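You operate a simulated robot arm through the tools that you are given. There is no shell and no other tool. Be economical: measure what you need, move in short steps, check, and stop when the job is done.

You are at the controls of a simulated two-armed robot. One attempt, no reset.

JOB
Pick up the upright blue banded tube with one hand, pass it to the other hand and put it on the top of the parts dryer. Set down upright: upright blue banded tube.

Only the result counts: the job must be done as asked and must still hold three seconds after the hand-in. Knocking over, shifting, dropping, spilling or breaking anything else fails it.

ROBOT AND FRAMES
Two 7-joint arms with two-finger grippers on one trunk, on a base that drives. Base frame: it is fixed to the floor where the robot stands at the start and does not move with it; the origin is under the middle of the robot, x ahead of it, y to its left, z up; the surface under the hand at the start is at about z = 900. Lengths are in mm, angles in rad, forces in N, time in s.
The left shoulder is at the start at [36, 170, 1155], the right one opposite. With the tool pointing down near the work surface each hand reaches from about 280 to 740 mm from the robot's upright axis, wherever it stands, measured 20 degrees to its own side. Places, roughly: top of the parts dryer (32x24 cm) [-2260, -3000, 1040]; upright blue banded tube (4x4x11 cm) [500, 0, 1000]. Payload 2.45 kg a hand.
The TCP of each hand is the grasp point between the finger pads, 26 mm short of the fingertips. In the tool frame z runs along the fingers and y along their closing line. Largest opening 96 mm; the body of the gripper starts 69 mm behind the TCP.
Orientation is told as [roll, pitch, yaw] about the base's x, y, z axes, in that order, counted from this pose: with the fingers straight down and closing along the base's y, the tool's x points along the base's -x, its y along +y and its z along -z.

CONTROLS
- The arms move only by the tool send_rows. It takes "left_moves", "right_moves" or both (then of equal length, played together; a hand with none holds still); each is a list of rows, each an object of numbers (a shift or turn left out is 0, a gripper value left out holds the last): "x", "y", "z": the shift along the tool's x, y, z in mm; "wx", "wy", "wz": the turn, a rotation vector about the tool's x, y, z in rad; "hand": the opening, from 0 (shut) to 1 (fully open). In form: [{"x": .., "y": .., "z": .., "wx": .., "wy": .., "wz": .., "hand": ..}, ...]. A call has 1 to 20 rows; each row shifts and turns the commanded pose from where the row before left it, along the tool's axes as they then stand. Each row takes 0.2 s and may step no farther than 50 mm and 0.15 rad from the row before; otherwise, or with a gripper value out of range, the whole call is refused. Where a pose cannot be reached the arm comes as near as it can. A force on the tool above 40 N (or 10 N above the force at the start of the call, whichever is more), or a blocked arm, ends the call early, and 0.2 s more pass. The fingers move at their own pace and stop on an object; they squeeze with about 28 N. The grip force told is the motor's: it shows also when the fingers shut on nothing. Time passes only in rows, and 0.2 s behind the last, so rows that do not move let the fingers close. The reply holds the time, the measured pose of the TCP, the force on the tool along the base axes, the opening and the grip force, in the units named above and with some noise, with the torque about the TCP (base axes, N m) and any sound that the robot's microphone picked up.
- Cameras (640 x 400 px; columns grow to the right, rows downward): "scene" is now at [92.7, 22.7, 1622.6]; the picture's right is [0.12, -0.99, 0.01], its down [-0.83, -0.11, -0.55] and it looks along [0.55, 0.06, -0.83] (base axes); focal length 283 px, centre (320, 200). "left" rides on the left gripper at [82, -3, -98] in its tool frame; the picture's right is [0.04, 1.00, 0.00], its down [-0.73, 0.03, -0.68] and it looks along [-0.68, 0.03, 0.73] (tool axes); focal length 256 px, centre (320, 200). "right" rides on the right gripper at [82, 3, -98] in its tool frame; the picture's right is [-0.04, 1.00, 0.00], its down [-0.73, -0.03, -0.68] and it looks along [-0.68, -0.03, 0.73] (tool axes); focal length 256 px, centre (320, 200). There is no depth. A picture from a camera that has moved, and an enlarged one, comes with that camera's place and axes in the base frame and with its lens.
- grab_frame(camera): a new picture of that camera. The clock stands still meanwhile.
- move_column(by): slides the trunk up (or, below 0, down) by that many mm; the arms and the scene camera ride with it, the base frame stays. It gives what a move gives, with no picture.
- steer(legs): drives the robot by 1 to 6 legs, each [ahead, left, turn to the left] in mm, mm and rad, along the robot's own axes; the way and the turn of a leg run together, so that a leg with both is an arc; at most 1500 mm and 3.142 rad a leg. The arms and the cameras ride along, it lands a little off, and it stops where it bumps. It gives what a move gives.
- turn_head(pan, tilt): turns the head with the scene camera to pan (to the left, within 2.094 rad either way) and tilt (down, from -0.506 to 1.204), counted from straight ahead of the robot. It gives what a move gives.
- inspect(camera, box): a new picture of the part [left, top, right, bottom] of that camera's present view, enlarged. The clock stands still meanwhile.
- finish_job(): hands the job in; it is judged then, once.

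Work in short steps. Places have to be worked out from the pictures, the camera data and where the tool is seen: move nearer, look again, correct. Check each grasp and each placing, and mend what went wrong. You have 120 turns and 92 pictures in all, those below and enlarged ones among them. Open the grippers and draw the arms clear of the work before you hand the job in, unless the task says otherwise; then end with one line.

The tools are called as name(argument=value, ...) on one line, values as JSON. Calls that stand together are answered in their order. send_rows: Moves the arms, as the interface text tells. Its arguments: {"type":"object","properties":{"left_moves":{"type":"array"},"right_moves":{"type":"array"}},"required":[]} The other tools are called the same way: move_column (by) slides the trunk up or down; steer (legs) drives the base; turn_head (pan, tilt) turns the head that bears the scene camera; grab_frame (camera) takes a picture; inspect (camera, box) takes an enlarged picture of a part of a camera's view; finish_job () hands the job in.

At the start:

```text
clock: 0.0
left_tool_pos: [348.7, 168.0, 1237.7]
left_tcp_rot: [-0.008, 0.0, 0.002]
left_wrist_force: [0.3, -0.5, 0.6]
left_ft_torque: [-0.03, 0.01, 0.02]
left_opening: 96.3
left_grasp_force: 0.0
right_tool_pos: [409.3, -182.6, 1147.0]
right_tcp_rot: [-0.005, 0.0, 0.002]
right_wrist_force: [-0.2, 0.4, 0.3]
right_ft_torque: [0.0, 0.01, -0.02]
right_opening: 96.0
right_grasp_force: 0.1
trunk travel left (down, up): [-325.0, 242.0]
robot x, y, heading: [-3.3, 1.4, 0.0]
head pan, tilt: [0.124, 0.981]
```

scene: 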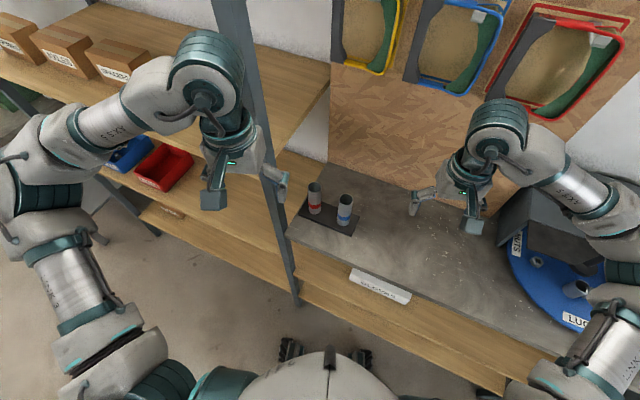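
right: 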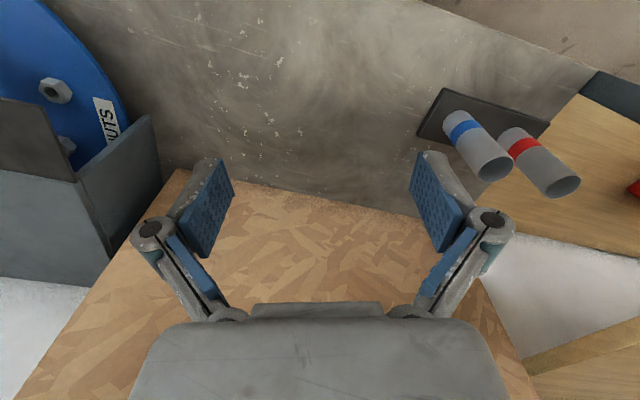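
left: 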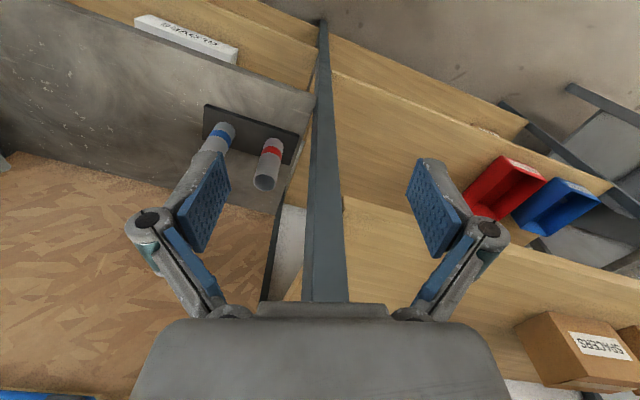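

The blue banded tube stands on a dark plate next to a red one. I'll enlarge the scene and right views to locate it.

inspect(camera="scene", box=[270, 150, 430, 250])

inspect(camera="right", box=[400, 70, 600, 195])

```text
4.00 times, centred on (350, 200) of scene
camera zoom: at [92.7, 22.7, 1622.6], right [0.12, -0.99, 0.01], down [-0.83, -0.11, -0.55], along [0.55, 0.06, -0.83], focal length 1130 px, centre (200, 200)
```

zoom: 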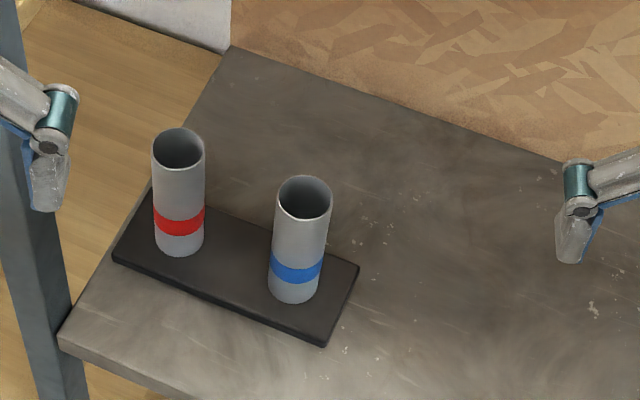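

```text
3.20 times, centred on (500, 132) of right
camera zoom: at [327.8, -178.3, 1244.6], right [0.04, 1.0, 0.0], down [0.73, -0.03, 0.68], along [0.68, -0.03, -0.73], focal length 819 px, centre (-256, 416)
```

zoom: 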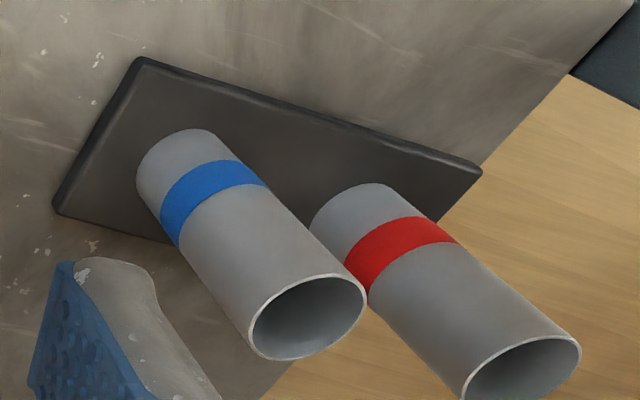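

The two views put the top rim of the tube at about [496, -1, 1026], so it runs z 916–1026, with the red one at about [527, 84]. The plan is for the left hand to grip near the top from above, closing along x. The right hand then takes it low from the right side. First I turn the left hand by -90° and move the right hand aside.

send_rows(left_moves=[{"wz": 0.15}, {"wz": 0.15}, {"wz": 0.15}, {"wz": 0.15}, {"wz": 0.15}, {"wz": 0.15}, {"wz": 0.15}, {"wz": 0.15}, {"wz": 0.15}, {"wz": 0.15}, {"wz": 0.07}], right_moves=[{"y": -20}, {"y": -20}, {"y": -20}, {"y": -20}, {}, {}, {}, {}, {}, {}, {}])

```text
clock: 2.4
left_tool_pos: [296.1, 122.5, 1216.4]
left_tcp_rot: [0.003, 0.003, -1.568]
left_wrist_force: [-0.1, -0.3, -0.5]
left_ft_torque: [0.04, 0.0, -0.02]
left_opening: 96.1
left_grasp_force: 0.0
left hand out of reach, approached as far as the arm can: row 9, 10, 11
right_tool_pos: [405.9, -274.3, 1145.3]
right_tcp_rot: [0.005, -0.001, -0.003]
right_wrist_force: [-0.3, 0.1, -0.4]
right_ft_torque: [0.0, 0.0, 0.0]
right_opening: 96.1
right_grasp_force: 0.2
trunk travel left (down, up): [-325.0, 242.0]
robot x, y, heading: [1.7, 2.8, -0.004]
head pan, tilt: [0.124, 0.981]
```

The yaw was reached but the position drifted near a joint limit. I'll move out towards the tube while staying high and see whether it recovers.

send_rows(left_moves=[{"x": -25, "y": 30}, {"x": -25, "y": 30}, {"x": -25, "y": 30}, {"x": -25, "y": 30}, {"x": -20, "y": 30}, {}])

```text
clock: 3.8
left_tool_pos: [356.8, -16.2, 1185.9]
left_tcp_rot: [0.005, -0.002, -1.563]
left_wrist_force: [-0.1, -0.3, 0.1]
left_ft_torque: [0.04, 0.0, -0.01]
left_opening: 96.0
left_grasp_force: 0.1
left hand out of reach, approached as far as the arm can: row 1, 2, 3, 4, 5
right_tool_pos: [405.6, -270.8, 1147.3]
right_tcp_rot: [0.002, -0.003, 0.0]
right_wrist_force: [0.0, 0.2, 0.1]
right_ft_torque: [-0.02, -0.01, -0.03]
right_opening: 96.2
right_grasp_force: 0.0
trunk travel left (down, up): [-325.0, 242.0]
robot x, y, heading: [0.6, 3.4, -0.003]
head pan, tilt: [0.124, 0.981]
```

Still limited at this height; I'll lower in the free space in front of the tube (x≈357, tube at 496) to see whether the reach frees up.

send_rows(left_moves=[{"z": 30}, {"z": 30}, {"z": 30}, {}])

```text
clock: 4.8
left_tool_pos: [356.6, -17.4, 1096.2]
left_tcp_rot: [0.003, 0.002, -1.569]
left_wrist_force: [-0.6, -0.6, 1.2]
left_ft_torque: [0.0, -0.02, -0.01]
left_opening: 95.8
left_grasp_force: 0.1
right_tool_pos: [405.5, -272.3, 1147.1]
right_tcp_rot: [0.005, -0.003, 0.0]
right_wrist_force: [0.1, 0.6, 0.3]
right_ft_torque: [-0.01, -0.01, -0.04]
right_opening: 96.2
right_grasp_force: 0.0
trunk travel left (down, up): [-325.0, 242.0]
robot x, y, heading: [2.8, 2.3, -0.004]
head pan, tilt: [0.124, 0.981]
```

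Free now. Moving over the tube at z≈1096 (tips at 1070, above the rim).

send_rows(left_moves=[{"x": 4, "y": 35}, {"x": 4, "y": 35}, {"x": 4, "y": 35}, {"x": 4, "y": 34}, {}])

grab_frame(camera="left")

inspect(camera="scene", box=[240, 120, 440, 245])

```text
clock: 6.0
left_tool_pos: [370.3, -14.9, 1097.4]
left_tcp_rot: [0.001, -0.001, -1.569]
left_wrist_force: [-0.5, -0.7, -0.2]
left_ft_torque: [0.01, -0.02, 0.01]
left_opening: 95.9
left_grasp_force: 0.0
left hand out of reach, approached as far as the arm can: row 1, 2, 3, 4
right_tool_pos: [405.3, -272.5, 1147.5]
right_tcp_rot: [0.004, -0.002, 0.0]
right_wrist_force: [0.4, -0.2, -0.1]
right_ft_torque: [-0.03, 0.01, 0.0]
right_opening: 96.0
right_grasp_force: 0.1
trunk travel left (down, up): [-325.0, 242.0]
robot x, y, heading: [3.9, 4.1, -0.0]
head pan, tilt: [0.124, 0.981]
```

```text
86 pictures are left
camera left: at [365.9, 66.3, 1195.5], right [1.0, 0.04, 0.0], down [0.03, -0.73, 0.68], along [0.03, -0.68, -0.73], focal length 256 px, centre (320, 200)
```

left: 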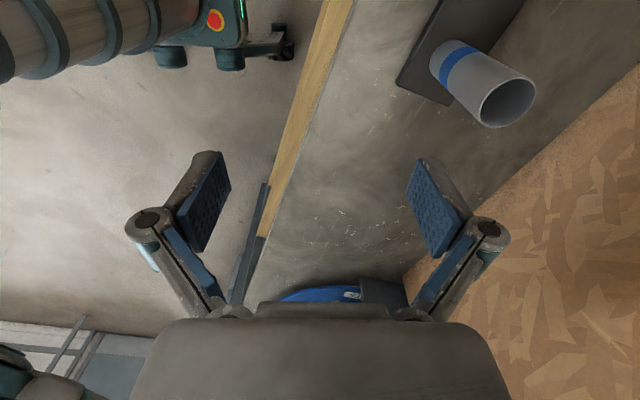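

```text
3.20 times, centred on (340, 182) of scene
camera zoom: at [92.8, 10.2, 1622.7], right [0.12, -0.99, 0.0], down [-0.83, -0.1, -0.55], along [0.55, 0.07, -0.83], focal length 904 px, centre (256, 256)
```

zoom: 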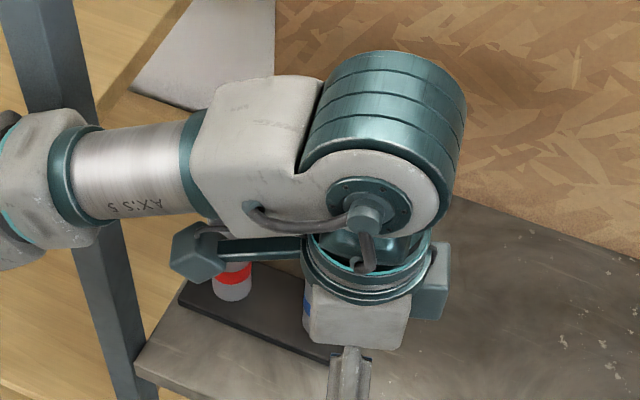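

At yaw -90° the wrist limit stops me at x≈370. I'll turn the other way to yaw ≈ +1.05, which closes across the line to the red tube and suits the right arm's approach direction. I rotate here, clear of the tubes.

send_rows(left_moves=[{"wz": -0.1455}, {"wz": -0.1455}, {"wz": -0.1455}, {"wz": -0.1455}, {"wz": -0.1455}, {"wz": -0.1455}, {"wz": -0.1455}, {"wz": -0.1455}, {"wz": -0.1455}, {"wz": -0.1455}, {"wz": -0.1455}, {"wz": -0.1455}, {"wz": -0.1455}, {"wz": -0.1455}, {"wz": -0.1455}, {"wz": -0.1455}, {"wz": -0.1455}, {"wz": -0.1455}])

```text
clock: 9.8
left_tool_pos: [368.7, -15.7, 1096.2]
left_tcp_rot: [-0.001, 0.0, 1.054]
left_wrist_force: [-0.6, -1.1, -0.3]
left_ft_torque: [0.0, -0.02, 0.0]
left_opening: 96.0
left_grasp_force: 0.0
right_tool_pos: [406.1, -272.3, 1147.2]
right_tcp_rot: [0.003, -0.002, -0.001]
right_wrist_force: [0.7, 0.2, 0.2]
right_ft_torque: [0.02, 0.02, -0.01]
right_opening: 95.8
right_grasp_force: 0.2
trunk travel left (down, up): [-325.0, 242.0]
robot x, y, heading: [2.8, 2.6, -0.001]
head pan, tilt: [0.124, 0.981]
```

Yaw +1.05 works well. Moving over the tube at the same height.

send_rows(left_moves=[{"x": -19, "y": -25.7}, {"x": -19, "y": -25.7}, {"x": -19, "y": -25.7}, {"x": -19, "y": -25.7}, {}])

grab_frame(camera="left")

inspect(camera="scene", box=[240, 120, 440, 245])

```text
clock: 11.2
left_tool_pos: [470.7, -12.1, 1103.8]
left_tcp_rot: [-0.008, -0.016, 1.022]
left_wrist_force: [0.3, 0.0, -1.1]
left_ft_torque: [0.0, 0.0, 0.0]
left_opening: 95.6
left_grasp_force: 0.1
right_tool_pos: [388.4, -274.9, 1154.2]
right_tcp_rot: [0.006, -0.014, 0.001]
right_wrist_force: [0.8, -0.6, -0.2]
right_ft_torque: [0.08, -0.01, 0.01]
right_opening: 96.3
right_grasp_force: 0.1
trunk travel left (down, up): [-325.0, 242.0]
robot x, y, heading: [-9.0, 3.9, 0.002]
head pan, tilt: [0.124, 0.981]
stopped in row 5 (left hand): the arm was blocked; the commanded pose is now the measured one
```

```text
84 pictures are left
camera left: at [431.1, -83.6, 1201.1], right [-0.87, 0.49, -0.01], down [0.35, 0.64, 0.69], along [0.34, 0.6, -0.72], focal length 256 px, centre (320, 200)
```

left: 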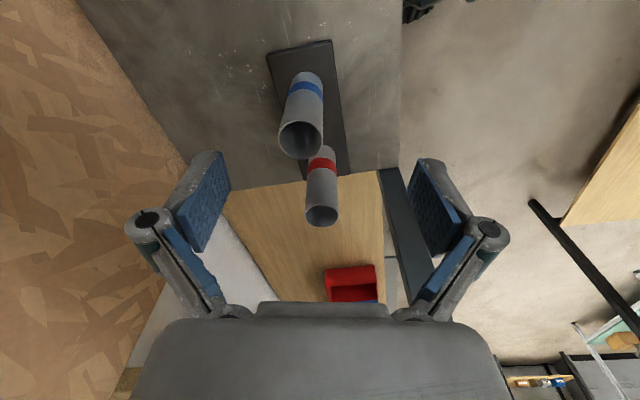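

```text
3.20 times, centred on (340, 182) of scene
camera zoom: at [41.5, -27.2, 1626.4], right [0.13, -0.99, -0.02], down [-0.81, -0.09, -0.58], along [0.57, 0.09, -0.82], focal length 904 px, centre (256, 256)
```

zoom: 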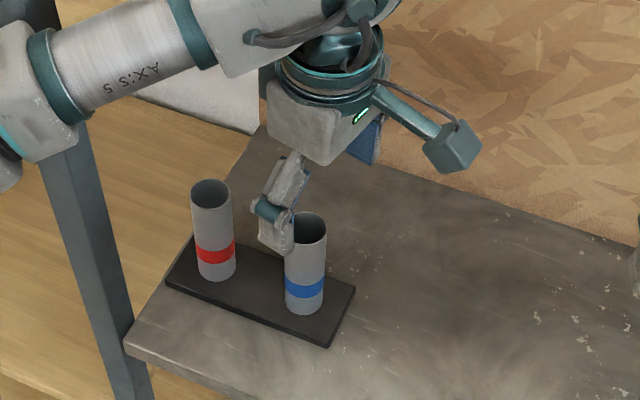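

The arm was blocked upstream of the wrist, with no wrist force reading, and the trunk is pushed slightly back. I need to see the contact before moving on.

grab_frame(camera="scene")

```text
82 pictures are left
camera scene: at [41.5, -27.2, 1626.4], right [0.13, -0.99, -0.02], down [-0.81, -0.09, -0.58], along [0.57, 0.09, -0.82], focal length 283 px, centre (320, 200)
```

scene: 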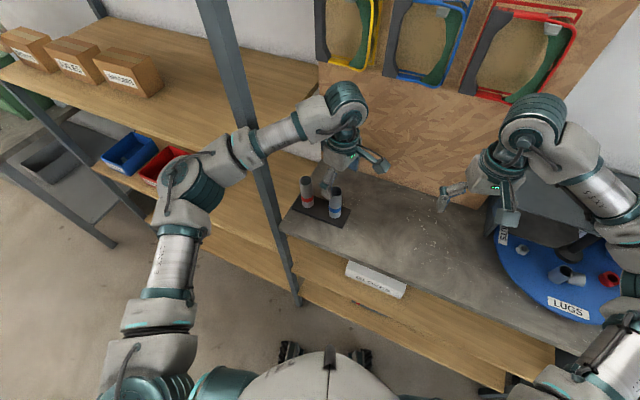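

The left forearm is pressing against the rack post. The left arm is the wrong one for this pick, so I'll back it off along its path and use the right hand to pick instead.

send_rows(left_moves=[{"x": 15, "y": 20}, {"x": 15, "y": 20}, {"x": 15, "y": 20}, {"x": 13, "y": 20}, {}])

grab_frame(camera="scene")

```text
clock: 12.4
left_tool_pos: [399.3, -4.3, 1091.0]
left_tcp_rot: [0.005, 0.011, 1.037]
left_wrist_force: [-0.1, 0.8, -0.7]
left_ft_torque: [-0.02, 0.01, 0.0]
left_opening: 96.0
left_grasp_force: 0.1
right_tool_pos: [412.5, -262.0, 1147.0]
right_tcp_rot: [-0.007, 0.005, 0.001]
right_wrist_force: [-0.3, 1.2, 0.1]
right_ft_torque: [-0.03, -0.01, -0.01]
right_opening: 96.0
right_grasp_force: 0.1
trunk travel left (down, up): [-325.0, 242.0]
robot x, y, heading: [-0.9, -1.0, -0.001]
head pan, tilt: [0.124, 0.981]
```

```text
81 pictures are left
camera scene: at [91.6, 11.7, 1622.5], right [0.13, -0.99, 0.0], down [-0.83, -0.1, -0.55], along [0.55, 0.07, -0.83], focal length 283 px, centre (320, 200)
```

scene: 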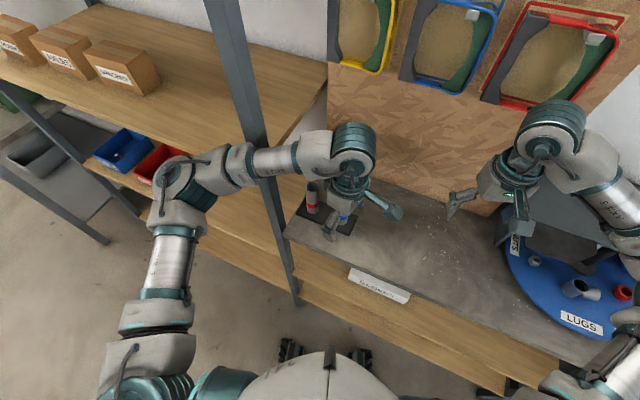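

Free again; the post works out at about (486, 180), so the left arm must stay behind x≈430 there. I'll pull the left hand back and turn it to yaw ≈ -1.5, to test the receiving pose while the hand is still empty.

send_rows(left_moves=[{"x": -8, "y": 28, "z": -20}, {"x": -8, "y": 28, "z": -20}, {"x": -9, "y": 27, "z": -20}, {"wz": 0.15}, {"wz": 0.15}, {"wz": 0.15}, {"wz": 0.15}, {"wz": 0.15}, {"wz": 0.15}, {"wz": 0.15}, {"wz": 0.15}, {"wz": 0.15}, {"wz": 0.15}, {"wz": 0.15}, {"wz": 0.15}, {"wz": 0.15}, {"wz": 0.15}, {"wz": 0.15}, {"wz": 0.15}, {"wz": 0.15}])

send_rows(left_moves=[{"wy": -0.145}, {"wy": -0.145}, {"wy": -0.145}, {"wy": -0.145}, {"wy": -0.145}, {"wy": -0.145}, {}])

```text
clock: 16.6
left_tool_pos: [340.5, 61.7, 1152.3]
left_tcp_rot: [-0.009, -0.007, -1.515]
left_wrist_force: [0.0, 0.3, -0.4]
left_ft_torque: [0.03, -0.01, -0.03]
left_opening: 95.9
left_grasp_force: 0.1
right_tool_pos: [412.5, -259.0, 1146.6]
right_tcp_rot: [-0.008, 0.003, -0.002]
right_wrist_force: [-0.3, 1.1, 0.1]
right_ft_torque: [0.0, -0.01, 0.0]
right_opening: 96.0
right_grasp_force: 0.2
trunk travel left (down, up): [-325.0, 242.0]
robot x, y, heading: [-1.6, 2.8, 0.005]
head pan, tilt: [0.124, 0.981]
```

```text
clock: 18.2
left_tool_pos: [322.4, 103.1, 1159.8]
left_tcp_rot: [-0.023, -0.872, -1.485]
left_wrist_force: [0.2, 0.3, 0.1]
left_ft_torque: [-0.05, 0.03, 0.0]
left_opening: 96.2
left_grasp_force: 0.0
left hand out of reach, approached as far as the arm can: row 6
right_tool_pos: [410.9, -256.6, 1147.9]
right_tcp_rot: [-0.012, 0.005, 0.001]
right_wrist_force: [0.2, 0.3, 0.4]
right_ft_torque: [0.01, 0.03, -0.02]
right_opening: 95.8
right_grasp_force: 0.1
trunk travel left (down, up): [-325.0, 242.0]
robot x, y, heading: [-2.9, 5.2, 0.002]
head pan, tilt: [0.124, 0.981]
```

The receiving pose is almost exactly reached at [322, 103, 1160] with tilt 0.87. I'll see whether it can slide right towards y≈0 at that orientation.

send_rows(left_moves=[{"x": -21, "z": 25}, {"x": -21, "z": 25}, {"x": -21, "z": 25}, {}])

grab_frame(camera="scene")

```text
clock: 19.2
left_tool_pos: [327.3, 1.7, 1161.7]
left_tcp_rot: [-0.01, -0.876, -1.503]
left_wrist_force: [-0.4, 0.0, 0.2]
left_ft_torque: [0.01, 0.03, 0.0]
left_opening: 95.8
left_grasp_force: 0.2
right_tool_pos: [413.0, -258.9, 1147.0]
right_tcp_rot: [-0.007, 0.005, -0.001]
right_wrist_force: [0.4, -0.4, -0.4]
right_ft_torque: [-0.02, -0.03, 0.0]
right_opening: 96.2
right_grasp_force: 0.1
trunk travel left (down, up): [-325.0, 242.0]
robot x, y, heading: [-0.7, 0.9, -0.005]
head pan, tilt: [0.124, 0.981]
```

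```text
80 pictures are left
camera scene: at [90.3, 12.6, 1622.7], right [0.13, -0.99, 0.0], down [-0.83, -0.1, -0.55], along [0.55, 0.07, -0.83], focal length 283 px, centre (320, 200)
```

scene: 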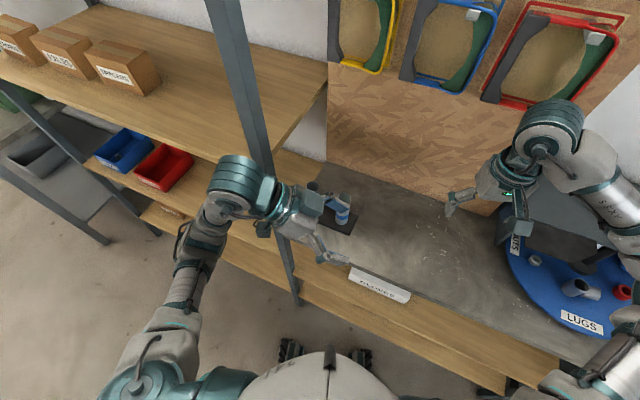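

The receive pose works at [327, 2, 1162]. I'll slide the left hand back 90 mm and bring the right hand over the tube at a safe height, with its opening partly closed to keep clear of the red tube.

send_rows(left_moves=[{"x": 19, "z": -23}, {"x": 19, "z": -23}, {"x": 19, "z": -23}, {}, {}, {}, {}, {}], right_moves=[{"hand": 0.78}, {"x": -14, "y": 43, "z": 6}, {"x": -14, "y": 43, "z": 6}, {"x": -14, "y": 43, "z": 6}, {"x": -14, "y": 43, "z": 6}, {"x": -14, "y": 43, "z": 6}, {"x": -13, "y": 43, "z": 6}, {}])

grab_frame(camera="right")

inspect(camera="scene", box=[240, 120, 440, 245])

```text
clock: 21.0
left_tool_pos: [322.4, 92.1, 1161.4]
left_tcp_rot: [-0.011, -0.877, -1.504]
left_wrist_force: [1.0, -0.5, 0.4]
left_ft_torque: [0.02, 0.01, 0.01]
left_opening: 96.2
left_grasp_force: 0.1
right_tool_pos: [494.6, -0.8, 1108.8]
right_tcp_rot: [-0.008, 0.002, -0.001]
right_wrist_force: [0.2, 0.3, -0.6]
right_ft_torque: [0.0, -0.01, -0.02]
right_opening: 74.8
right_grasp_force: 0.0
trunk travel left (down, up): [-325.0, 242.0]
robot x, y, heading: [0.4, -1.0, 0.004]
head pan, tilt: [0.124, 0.981]
```

```text
79 pictures are left
camera right: at [413.4, 4.8, 1207.8], right [0.04, 1.0, -0.01], down [0.74, -0.02, 0.68], along [0.68, -0.03, -0.74], focal length 256 px, centre (320, 200)
```

right: 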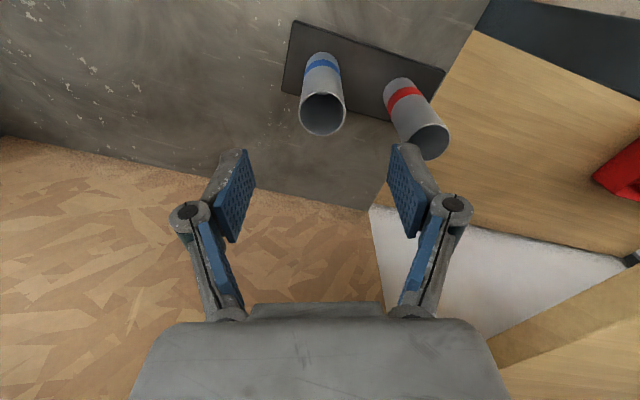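

```text
3.20 times, centred on (340, 182) of scene
camera zoom: at [91.0, 17.4, 1622.7], right [0.13, -0.99, 0.0], down [-0.83, -0.11, -0.55], along [0.55, 0.07, -0.83], focal length 904 px, centre (256, 256)
```

zoom: 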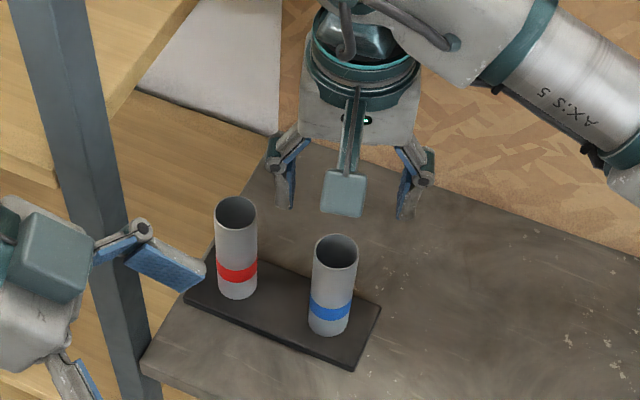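

The tube top appears centred at about (494.5, 1), directly below the right TCP. I'll descend to z≈1016, 10 mm below the rim.

send_rows(right_moves=[{"y": 0.5, "z": 20}, {"y": 0.5, "z": 20}, {"z": 20}, {"z": 20}, {"z": 12}, {}])

grab_frame(camera="right")

inspect(camera="scene", box=[240, 120, 440, 245])

```text
clock: 22.4
left_tool_pos: [323.3, 93.1, 1161.3]
left_tcp_rot: [-0.014, -0.877, -1.504]
left_wrist_force: [0.4, -1.0, 0.2]
left_ft_torque: [0.02, 0.03, -0.03]
left_opening: 95.9
left_grasp_force: 0.1
right_tool_pos: [494.6, -1.1, 1016.2]
right_tcp_rot: [-0.009, 0.004, 0.001]
right_wrist_force: [0.2, -0.4, -0.3]
right_ft_torque: [0.03, 0.01, -0.02]
right_opening: 74.6
right_grasp_force: 0.0
trunk travel left (down, up): [-325.0, 242.0]
robot x, y, heading: [-3.8, 1.7, 0.003]
head pan, tilt: [0.124, 0.981]
```

```text
77 pictures are left
camera right: at [412.4, 3.8, 1115.4], right [0.04, 1.0, -0.01], down [0.74, -0.02, 0.68], along [0.68, -0.03, -0.74], focal length 256 px, centre (320, 200)
```

right: 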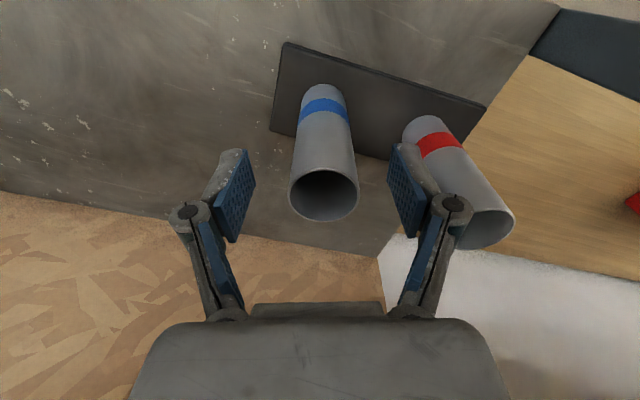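

```text
3.20 times, centred on (340, 182) of scene
camera zoom: at [91.1, 15.3, 1622.7], right [0.13, -0.99, 0.0], down [-0.83, -0.1, -0.55], along [0.55, 0.07, -0.83], focal length 904 px, centre (256, 256)
```

zoom: 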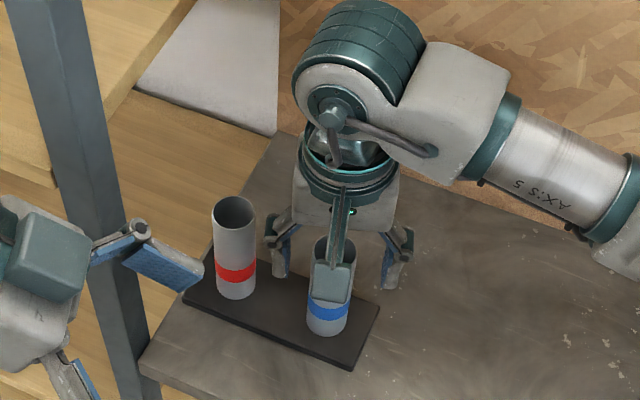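

Tube is between the pads, at y≈2. I'll nudge by +2 and close.

send_rows(right_moves=[{"y": 2.5, "x": 1}, {"hand": 0.5}, {"hand": 0.3}, {"hand": 0.0}, {}, {}, {}])

```text
clock: 24.0
left_tool_pos: [323.1, 91.8, 1161.5]
left_tcp_rot: [-0.014, -0.877, -1.504]
left_wrist_force: [-0.9, -0.5, 0.7]
left_ft_torque: [0.0, 0.02, -0.02]
left_opening: 96.0
left_grasp_force: 0.0
right_tool_pos: [492.9, 1.2, 1017.1]
right_tcp_rot: [-0.011, 0.006, 0.0]
right_wrist_force: [-0.7, -0.6, 1.1]
right_ft_torque: [0.01, 0.01, 0.01]
right_opening: 35.0
right_grasp_force: 28.1
trunk travel left (down, up): [-325.0, 242.0]
robot x, y, heading: [-0.6, 3.0, -0.002]
head pan, tilt: [0.124, 0.981]
```

Gripped at 35 mm with 28 N. Lifting straight up slowly, then checking.

send_rows(right_moves=[{"z": -8}, {"z": -10}, {"z": -15}, {"z": -25}, {"z": -25}, {"z": -25}, {"z": -25}, {}])

grab_frame(camera="right")

grab_frame(camera="scene")

```text
clock: 25.8
left_tool_pos: [322.7, 92.3, 1159.8]
left_tcp_rot: [-0.012, -0.879, -1.502]
left_wrist_force: [-0.8, -0.3, -0.2]
left_ft_torque: [-0.01, 0.0, -0.03]
left_opening: 96.1
left_grasp_force: 0.0
right_tool_pos: [494.4, 2.1, 1150.4]
right_tcp_rot: [-0.011, 0.007, 0.0]
right_wrist_force: [0.1, -0.4, -1.5]
right_ft_torque: [0.0, 0.04, 0.0]
right_opening: 34.5
right_grasp_force: 27.8
trunk travel left (down, up): [-325.0, 242.0]
robot x, y, heading: [-3.8, 2.2, 0.007]
head pan, tilt: [0.124, 0.981]
```

```text
75 pictures are left
camera right: at [412.8, 8.1, 1248.9], right [0.04, 1.0, -0.01], down [0.74, -0.02, 0.68], along [0.67, -0.03, -0.74], focal length 256 px, centre (320, 200)
```

right: 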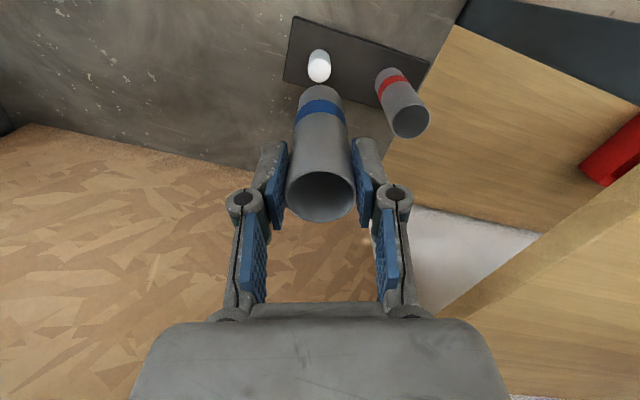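

```text
74 pictures are left
camera scene: at [91.8, 15.3, 1622.6], right [0.13, -0.99, 0.0], down [-0.83, -0.1, -0.55], along [0.55, 0.07, -0.83], focal length 283 px, centre (320, 200)
```

scene: 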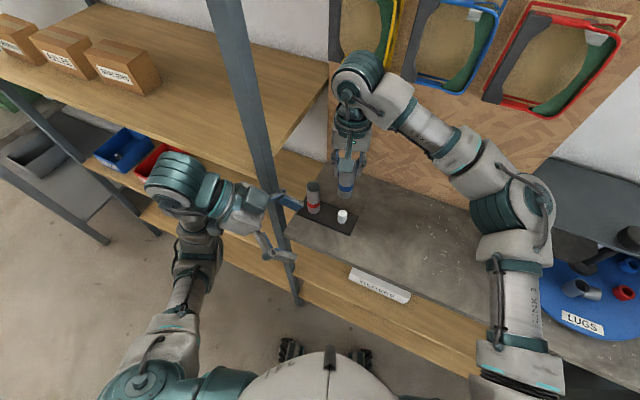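

The tube came off a white peg cleanly and is well gripped. Bringing it back to about (340, -40) and turning the right hand to yaw +1.5 for the handover.

send_rows(right_moves=[{"x": 38, "y": -11}, {"x": 38, "y": -11}, {"x": 39, "y": -10}, {"x": 39, "y": -10}, {"wz": -0.15}, {"wz": -0.15}, {"wz": -0.15}, {"wz": -0.15}, {"wz": -0.15}, {"wz": -0.15}, {"wz": -0.15}, {"wz": -0.15}, {"wz": -0.15}, {"wz": -0.15}, {}])

grab_frame(camera="scene")

grab_frame(camera="left")

```text
clock: 29.0
left_tool_pos: [321.8, 92.2, 1160.9]
left_tcp_rot: [-0.012, -0.876, -1.505]
left_wrist_force: [-0.7, -0.3, 0.7]
left_ft_torque: [-0.01, 0.0, 0.04]
left_opening: 95.7
left_grasp_force: 0.0
right_tool_pos: [339.5, -39.4, 1151.0]
right_tcp_rot: [0.003, 0.008, 1.5]
right_wrist_force: [0.6, -0.1, -1.1]
right_ft_torque: [0.0, -0.01, -0.01]
right_opening: 34.6
right_grasp_force: 27.9
trunk travel left (down, up): [-325.0, 242.0]
robot x, y, heading: [-2.4, 4.2, 0.001]
head pan, tilt: [0.124, 0.981]
```

```text
73 pictures are left
camera scene: at [90.7, 14.6, 1622.7], right [0.13, -0.99, 0.0], down [-0.83, -0.1, -0.55], along [0.55, 0.07, -0.83], focal length 283 px, centre (320, 200)
```

scene: 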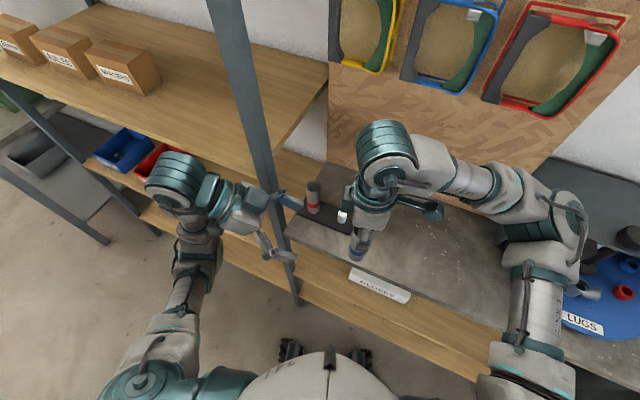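

```text
72 pictures are left
camera left: at [312.4, 220.0, 1161.3], right [1.0, 0.08, -0.04], down [0.03, 0.05, 1.0], along [0.08, -1.0, 0.05], focal length 256 px, centre (320, 200)
```

left: 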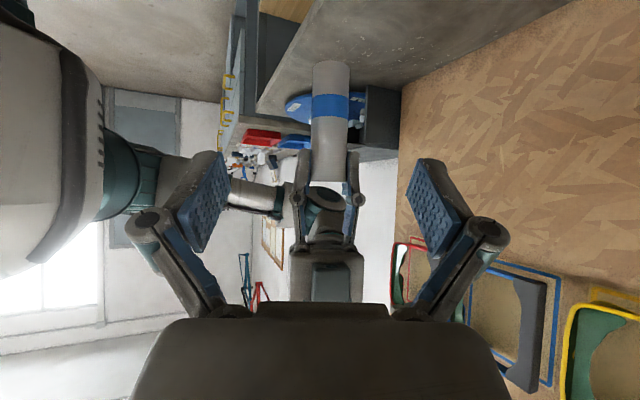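

The tube hangs upright with its bottom at z≈1045. I want the left TCP at (339.5, -39.4, 1085). First I align along its approach axis and go halfway.

send_rows(left_moves=[{"x": -13, "y": 4.5, "z": 20}, {"x": -13, "y": 4.5, "z": 20}, {"z": 20}, {"z": 20}, {"z": 10}, {}])

grab_frame(camera="left")

grab_frame(camera="right")

```text
clock: 30.4
left_tool_pos: [330.3, 62.3, 1157.2]
left_tcp_rot: [-0.022, -0.877, -1.497]
left_wrist_force: [-0.3, 0.1, -0.5]
left_ft_torque: [-0.02, 0.01, 0.0]
left_opening: 96.0
left_grasp_force: 0.0
left hand out of reach, approached as far as the arm can: row 2, 3, 4, 5
right_tool_pos: [340.2, -40.1, 1150.8]
right_tcp_rot: [0.003, 0.009, 1.499]
right_wrist_force: [0.4, 0.5, -1.2]
right_ft_torque: [0.0, -0.02, 0.0]
right_opening: 34.7
right_grasp_force: 27.8
trunk travel left (down, up): [-325.0, 242.0]
robot x, y, heading: [-3.1, 1.8, -0.002]
head pan, tilt: [0.124, 0.981]
```

```text
71 pictures are left
camera left: at [319.8, 189.4, 1158.0], right [1.0, 0.09, -0.04], down [0.04, 0.05, 1.0], along [0.09, -0.99, 0.05], focal length 256 px, centre (320, 200)
```

left: 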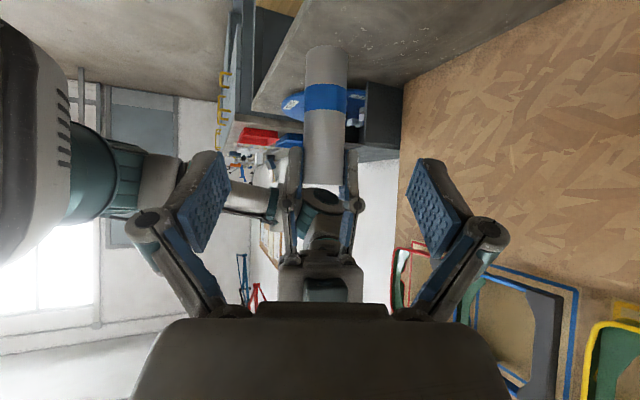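

```text
70 pictures are left
camera right: at [331.1, -118.4, 1249.8], right [-0.99, 0.11, 0.0], down [0.08, 0.74, 0.67], along [0.07, 0.67, -0.74], focal length 256 px, centre (320, 200)
```

right: 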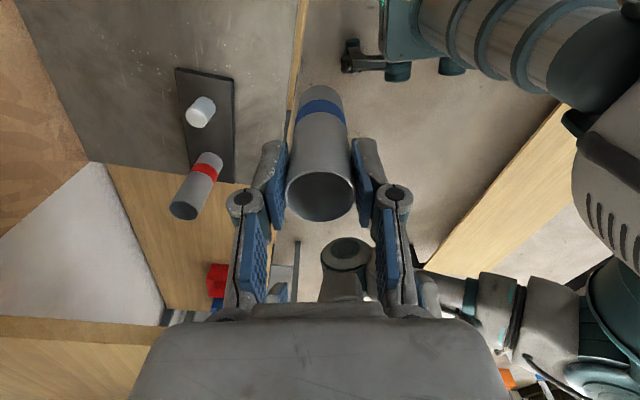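

The left wrist limit is around x≈330 at this yaw, so I'll move the tube back to x≈318 and realign the left hand at x≈313.

send_rows(left_moves=[{"y": -18}, {"x": -8.7, "z": 13.5}, {}], right_moves=[{"y": 11}, {"y": 11}, {}])

```text
clock: 31.2
left_tool_pos: [313.4, 44.8, 1155.7]
left_tcp_rot: [-0.011, -0.877, -1.502]
left_wrist_force: [0.4, -0.2, 0.0]
left_ft_torque: [0.0, -0.02, -0.02]
left_opening: 96.1
left_grasp_force: 0.1
right_tool_pos: [318.9, -37.3, 1151.1]
right_tcp_rot: [0.005, 0.007, 1.498]
right_wrist_force: [-0.3, 0.6, -0.6]
right_ft_torque: [0.01, 0.02, 0.0]
right_opening: 34.4
right_grasp_force: 27.8
trunk travel left (down, up): [-325.0, 242.0]
robot x, y, heading: [-4.8, 3.4, -0.001]
head pan, tilt: [0.124, 0.981]
```

Both are where I wanted them. Advancing the left hand 60 mm along its axis and checking.

send_rows(left_moves=[{"z": 20}, {"z": 20}, {"z": 20}, {}])

grab_frame(camera="left")

grab_frame(camera="right")

```text
clock: 32.2
left_tool_pos: [315.8, -2.3, 1117.2]
left_tcp_rot: [-0.012, -0.876, -1.504]
left_wrist_force: [-1.0, -0.2, 0.0]
left_ft_torque: [0.01, 0.02, -0.01]
left_opening: 95.8
left_grasp_force: 0.0
right_tool_pos: [319.3, -36.9, 1149.9]
right_tcp_rot: [0.003, 0.009, 1.499]
right_wrist_force: [0.1, 0.2, -1.5]
right_ft_torque: [-0.05, -0.01, 0.01]
right_opening: 34.6
right_grasp_force: 27.9
trunk travel left (down, up): [-325.0, 242.0]
robot x, y, heading: [-0.5, 4.6, -0.002]
head pan, tilt: [0.124, 0.981]
```

```text
69 pictures are left
camera left: at [306.2, 125.3, 1118.5], right [1.0, 0.08, -0.04], down [0.03, 0.05, 1.0], along [0.08, -1.0, 0.05], focal length 256 px, centre (320, 200)
```

left: 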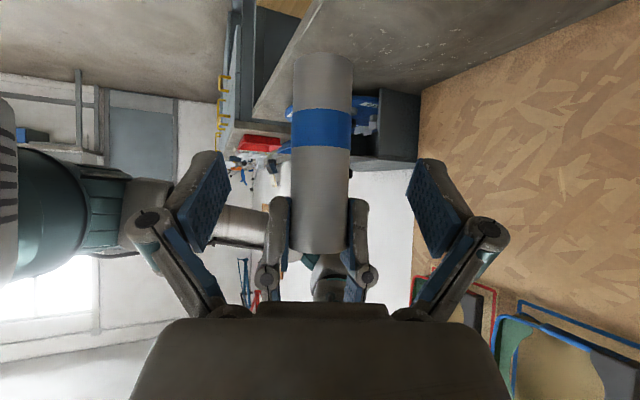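

```text
68 pictures are left
camera right: at [309.4, -116.4, 1249.9], right [-0.99, 0.11, 0.0], down [0.08, 0.74, 0.67], along [0.07, 0.67, -0.74], focal length 256 px, centre (320, 200)
```

right: 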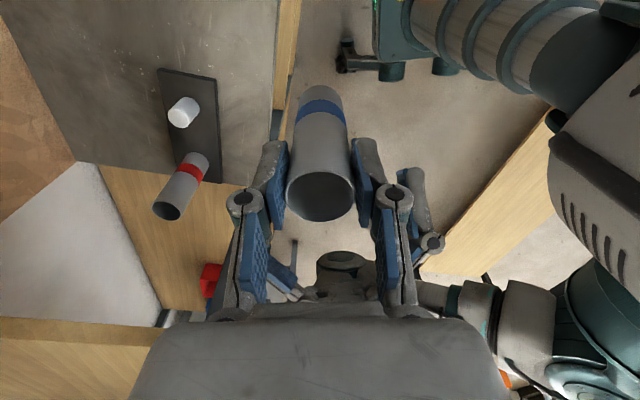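

Geometry is clear: the tube spans z≈1044–1155 and sits centred. Advancing the last 47 mm.

send_rows(left_moves=[{"x": 0.7, "y": 0.3, "z": 16}, {"x": 0.7, "y": 0.3, "z": 16}, {"x": 0.7, "z": 15}, {}])

grab_frame(camera="left")

grab_frame(camera="scene")

```text
clock: 33.2
left_tool_pos: [318.2, -37.3, 1087.1]
left_tcp_rot: [-0.013, -0.877, -1.505]
left_wrist_force: [0.0, -0.8, 0.0]
left_ft_torque: [0.02, 0.01, -0.02]
left_opening: 96.0
left_grasp_force: 0.0
right_tool_pos: [318.8, -36.6, 1150.7]
right_tcp_rot: [0.004, 0.009, 1.497]
right_wrist_force: [0.5, -0.7, -1.3]
right_ft_torque: [0.01, -0.02, 0.02]
right_opening: 31.8
right_grasp_force: 27.7
trunk travel left (down, up): [-325.0, 242.0]
robot x, y, heading: [-2.1, 2.3, -0.002]
head pan, tilt: [0.124, 0.981]
```

```text
67 pictures are left
camera left: at [307.8, 90.9, 1086.6], right [1.0, 0.08, -0.04], down [0.03, 0.05, 1.0], along [0.08, -1.0, 0.05], focal length 256 px, centre (320, 200)
```

left: 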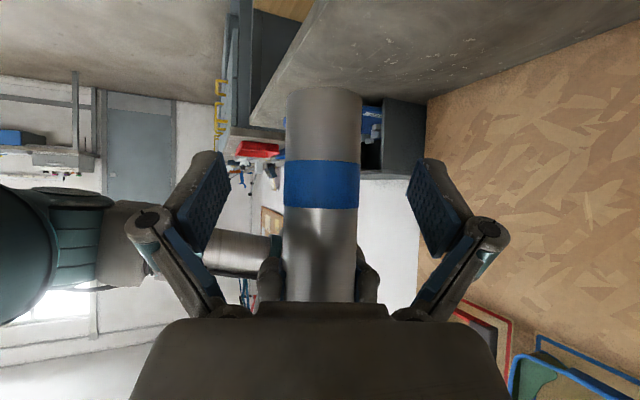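

```text
66 pictures are left
camera scene: at [90.5, 14.1, 1622.7], right [0.13, -0.99, 0.0], down [-0.83, -0.1, -0.55], along [0.55, 0.07, -0.83], focal length 283 px, centre (320, 200)
```

scene: 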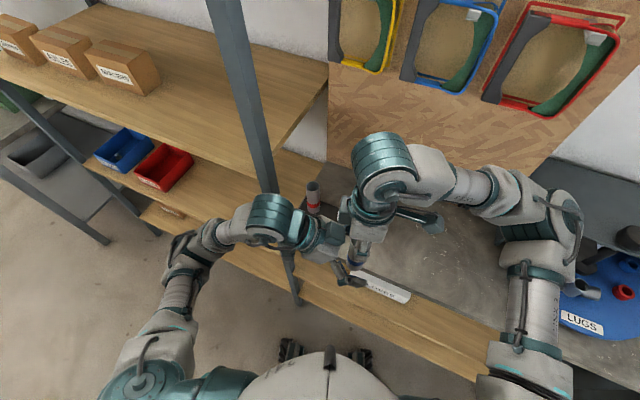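

The right opening reading changed to 31.8, so the tube may be creeping. The left hand is in place, so I close it now.

send_rows(left_moves=[{"hand": 0.6}, {"hand": 0.4}, {"hand": 0.0}, {}, {}, {}])

grab_frame(camera="right")

grab_frame(camera="left")

```text
clock: 34.6
left_tool_pos: [317.7, -36.5, 1087.7]
left_tcp_rot: [-0.012, -0.876, -1.502]
left_wrist_force: [6.8, 2.0, 0.4]
left_ft_torque: [-0.07, 0.27, -0.21]
left_opening: 32.8
left_grasp_force: 27.6
right_tool_pos: [318.1, -37.0, 1150.6]
right_tcp_rot: [0.006, 0.008, 1.5]
right_wrist_force: [-7.1, -2.1, 0.6]
right_ft_torque: [-0.08, 0.2, 0.25]
right_opening: 32.0
right_grasp_force: 27.5
trunk travel left (down, up): [-325.0, 242.0]
robot x, y, heading: [-2.1, 3.9, 0.003]
head pan, tilt: [0.124, 0.981]
```

```text
65 pictures are left
camera right: at [309.3, -116.5, 1249.9], right [-0.99, 0.11, 0.0], down [0.08, 0.74, 0.67], along [0.07, 0.67, -0.74], focal length 256 px, centre (320, 200)
```

right: 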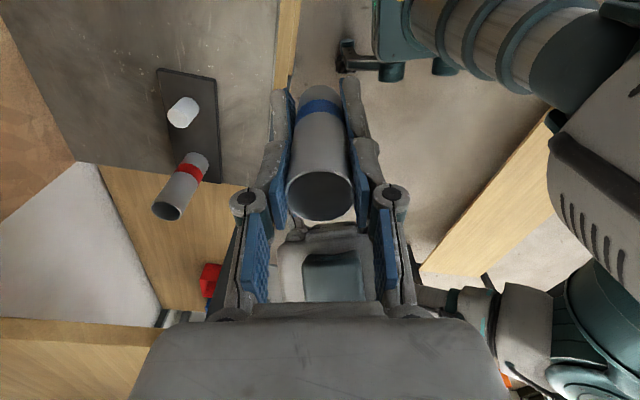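

```text
64 pictures are left
camera left: at [307.9, 91.1, 1086.8], right [1.0, 0.08, -0.04], down [0.03, 0.05, 1.0], along [0.09, -0.99, 0.05], focal length 256 px, centre (320, 200)
```

left: 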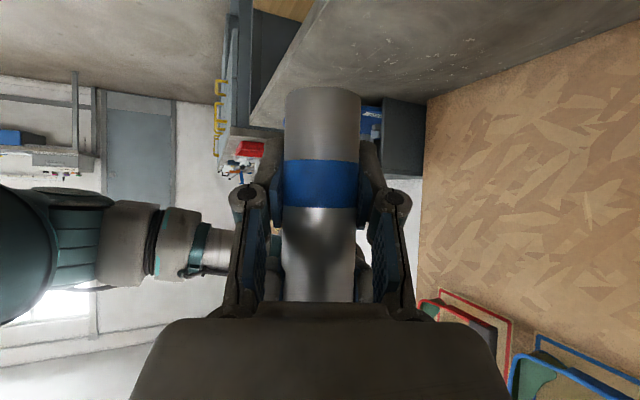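

Both hands hold the tube at 28 N each. Opening the right hand moderately, then drawing it straight up.

send_rows(right_moves=[{"hand": 0.5}, {"hand": 0.65}, {}, {}])

send_rows(right_moves=[{"z": -15}, {"z": -15}, {"z": -20}, {"z": -20}, {}])

grab_frame(camera="right")

grab_frame(camera="left")

```text
clock: 35.6
left_tool_pos: [317.6, -36.2, 1086.2]
left_tcp_rot: [-0.011, -0.876, -1.505]
left_wrist_force: [-0.8, -0.8, -0.8]
left_ft_torque: [0.0, 0.02, 0.04]
left_opening: 31.3
left_grasp_force: 28.1
right_tool_pos: [318.4, -38.1, 1151.1]
right_tcp_rot: [0.003, 0.008, 1.501]
right_wrist_force: [-0.7, -0.5, 0.1]
right_ft_torque: [0.03, 0.01, 0.0]
right_opening: 62.7
right_grasp_force: 0.0
trunk travel left (down, up): [-325.0, 242.0]
robot x, y, heading: [-1.8, -1.0, 0.004]
head pan, tilt: [0.124, 0.981]
```

```text
clock: 36.8
left_tool_pos: [317.2, -37.0, 1085.7]
left_tcp_rot: [-0.013, -0.876, -1.504]
left_wrist_force: [0.5, 0.4, 0.5]
left_ft_torque: [-0.02, 0.02, 0.03]
left_opening: 31.1
left_grasp_force: 28.2
right_tool_pos: [319.2, -38.5, 1220.3]
right_tcp_rot: [0.005, 0.009, 1.5]
right_wrist_force: [-0.5, 0.4, -0.2]
right_ft_torque: [0.0, -0.01, 0.0]
right_opening: 62.4
right_grasp_force: 0.1
trunk travel left (down, up): [-325.0, 242.0]
robot x, y, heading: [-4.3, 0.0, 0.003]
head pan, tilt: [0.124, 0.981]
```

```text
63 pictures are left
camera right: at [309.9, -117.1, 1319.4], right [-0.99, 0.11, 0.0], down [0.09, 0.74, 0.67], along [0.07, 0.67, -0.74], focal length 256 px, centre (320, 200)
```

right: 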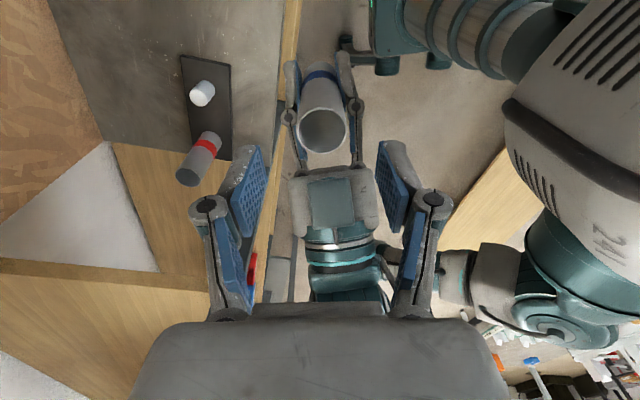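

```text
62 pictures are left
camera left: at [308.1, 91.0, 1086.6], right [1.0, 0.08, -0.04], down [0.03, 0.05, 1.0], along [0.08, -1.0, 0.05], focal length 256 px, centre (320, 200)
```

left: 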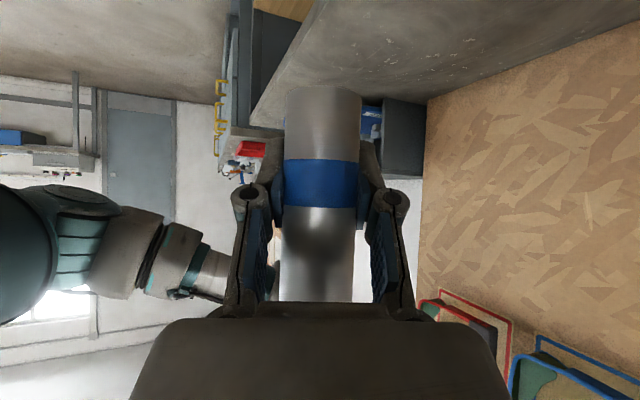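

The handover is done and the left hand holds the tube upright. I'm moving the right hand up, over to its own side, and back to yaw 0, and I look around towards the dryer.

send_rows(right_moves=[{"z": -15}, {"x": 30}, {"x": 40}, {"x": 40}, {"x": 40}, {"x": 40}, {"wz": 0.15}, {"wz": 0.15}, {"wz": 0.15}, {"wz": 0.15}, {"wz": 0.15}, {"wz": 0.15}, {"wz": 0.15}, {"wz": 0.15}, {"wz": 0.15}, {"wz": 0.15}])

turn_head(pan=-2.0, tilt=0.3)

grab_frame(camera="scene")

```text
clock: 40.2
left_tool_pos: [318.9, -38.3, 1087.5]
left_tcp_rot: [-0.012, -0.876, -1.503]
left_wrist_force: [-0.2, 0.8, 0.4]
left_ft_torque: [0.02, 0.01, 0.01]
left_opening: 31.2
left_grasp_force: 28.0
right_tool_pos: [260.6, -187.5, 1214.7]
right_tcp_rot: [-0.007, 0.004, -0.003]
right_wrist_force: [-0.5, 0.8, -0.3]
right_ft_torque: [-0.02, -0.02, 0.02]
right_opening: 62.5
right_grasp_force: 0.0
right hand out of reach, approached as far as the arm can: row 4, 5, 6
trunk travel left (down, up): [-325.0, 242.0]
robot x, y, heading: [-2.0, 0.6, -0.001]
head pan, tilt: [0.124, 0.981]
```

```text
clock: 42.2
left_tool_pos: [316.7, -38.5, 1086.6]
left_tcp_rot: [-0.013, -0.876, -1.504]
left_wrist_force: [0.5, 0.9, 0.4]
left_ft_torque: [0.02, -0.01, 0.02]
left_opening: 31.2
left_grasp_force: 27.8
right_tool_pos: [261.1, -186.9, 1213.9]
right_tcp_rot: [-0.006, 0.005, 0.002]
right_wrist_force: [0.3, -0.1, 0.8]
right_ft_torque: [0.01, 0.03, 0.0]
right_opening: 62.4
right_grasp_force: 0.0
trunk travel left (down, up): [-325.0, 242.0]
robot x, y, heading: [-1.3, 2.5, -0.002]
head pan, tilt: [-2.0, 0.3]
```

```text
61 pictures are left
camera scene: at [-19.1, -81.7, 1681.2], right [-0.91, 0.41, 0.0], down [0.12, 0.27, -0.96], along [-0.4, -0.87, -0.3], focal length 283 px, centre (320, 200)
```

scene: 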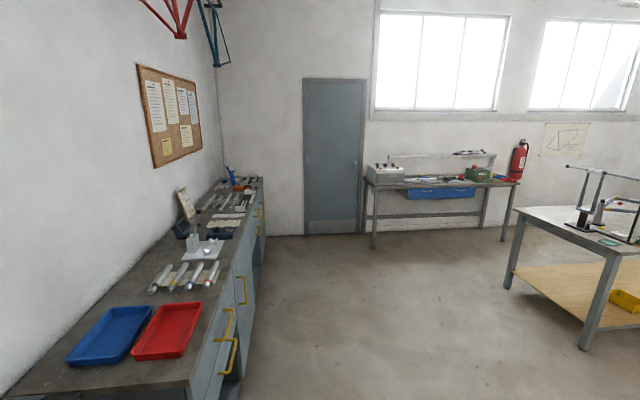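

The dryer's stated place projects to about (386, 166), the grey box on the left end of the far table. I'll enlarge it.

inspect(camera="scene", box=[340, 130, 540, 255])

```text
3.20 times, centred on (440, 192) of scene
camera zoom: at [-19.1, -81.7, 1681.2], right [-0.91, 0.41, 0.0], down [0.12, 0.27, -0.96], along [-0.4, -0.87, -0.3], focal length 904 px, centre (-64, 224)
```

zoom: 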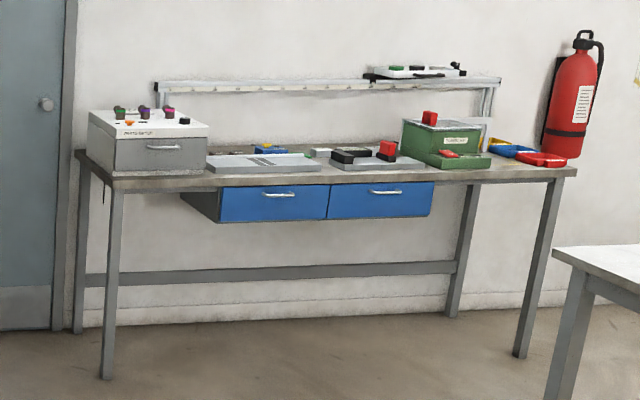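

The far table appears rotated about 18° in the base frame, so its front faces (0.30, 0.95). I'll raise the trunk for clearance, back away, turn to heading -1.88 and drive to about 1 m in front of the dryer.

move_column(by=120)

steer(legs=[[-400, 0, 0], [0, 0, -1.878]])

turn_head(pan=0.0, tilt=0.45)

grab_frame(camera="scene")

```text
clock: 43.7
left_tool_pos: [317.8, -37.4, 1205.9]
left_tcp_rot: [-0.014, -0.876, -1.502]
left_wrist_force: [-0.1, -0.4, -2.2]
left_ft_torque: [0.01, -0.05, -0.02]
left_opening: 31.4
left_grasp_force: 28.2
right_tool_pos: [261.6, -187.5, 1333.9]
right_tcp_rot: [-0.009, 0.006, 0.001]
right_wrist_force: [-0.4, -0.8, 0.6]
right_ft_torque: [0.02, 0.01, 0.02]
right_opening: 62.5
right_grasp_force: 0.1
trunk travel left (down, up): [-445.0, 122.0]
robot x, y, heading: [-0.2, 1.5, 0.002]
head pan, tilt: [-2.0, 0.3]
```

```text
clock: 50.7
left_tool_pos: [-540.1, -289.6, 1206.3]
left_tcp_rot: [-0.013, -0.877, 2.902]
left_wrist_force: [0.2, 0.4, -1.5]
left_ft_torque: [0.0, -0.02, -0.01]
left_opening: 31.3
left_grasp_force: 28.0
right_tool_pos: [-667.2, -190.5, 1335.1]
right_tcp_rot: [-0.008, 0.007, -1.879]
right_wrist_force: [0.4, -0.6, 0.7]
right_ft_torque: [-0.01, -0.02, -0.01]
right_opening: 62.5
right_grasp_force: 0.1
trunk travel left (down, up): [-445.0, 122.0]
robot x, y, heading: [-406.3, 0.3, -1.878]
head pan, tilt: [-2.0, 0.3]
```

```text
clock: 52.6
left_tool_pos: [-540.1, -286.6, 1207.8]
left_tcp_rot: [-0.008, -0.876, 2.898]
left_wrist_force: [-0.8, 0.3, -0.5]
left_ft_torque: [0.01, 0.01, -0.04]
left_opening: 31.1
left_grasp_force: 28.5
right_tool_pos: [-664.4, -187.2, 1335.2]
right_tcp_rot: [-0.008, 0.004, -1.878]
right_wrist_force: [-0.7, 0.0, 0.1]
right_ft_torque: [0.01, 0.02, -0.02]
right_opening: 62.5
right_grasp_force: 0.1
trunk travel left (down, up): [-445.0, 122.0]
robot x, y, heading: [-404.5, 5.2, -1.877]
head pan, tilt: [0.0, 0.45]
```

```text
59 pictures are left
camera scene: at [-431.1, -72.3, 1786.9], right [-0.95, 0.3, 0.0], down [0.13, 0.42, -0.9], along [-0.27, -0.86, -0.44], focal length 283 px, centre (320, 200)
```

scene: 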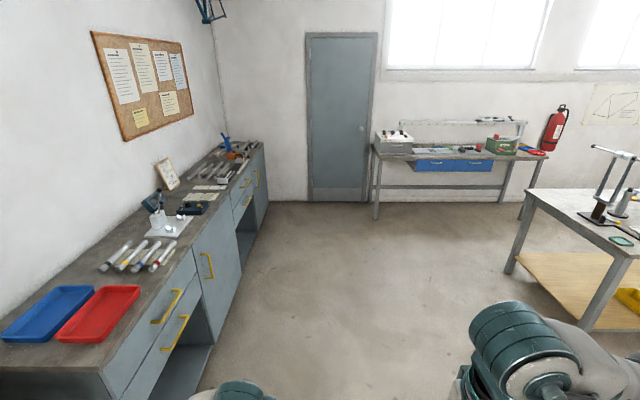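

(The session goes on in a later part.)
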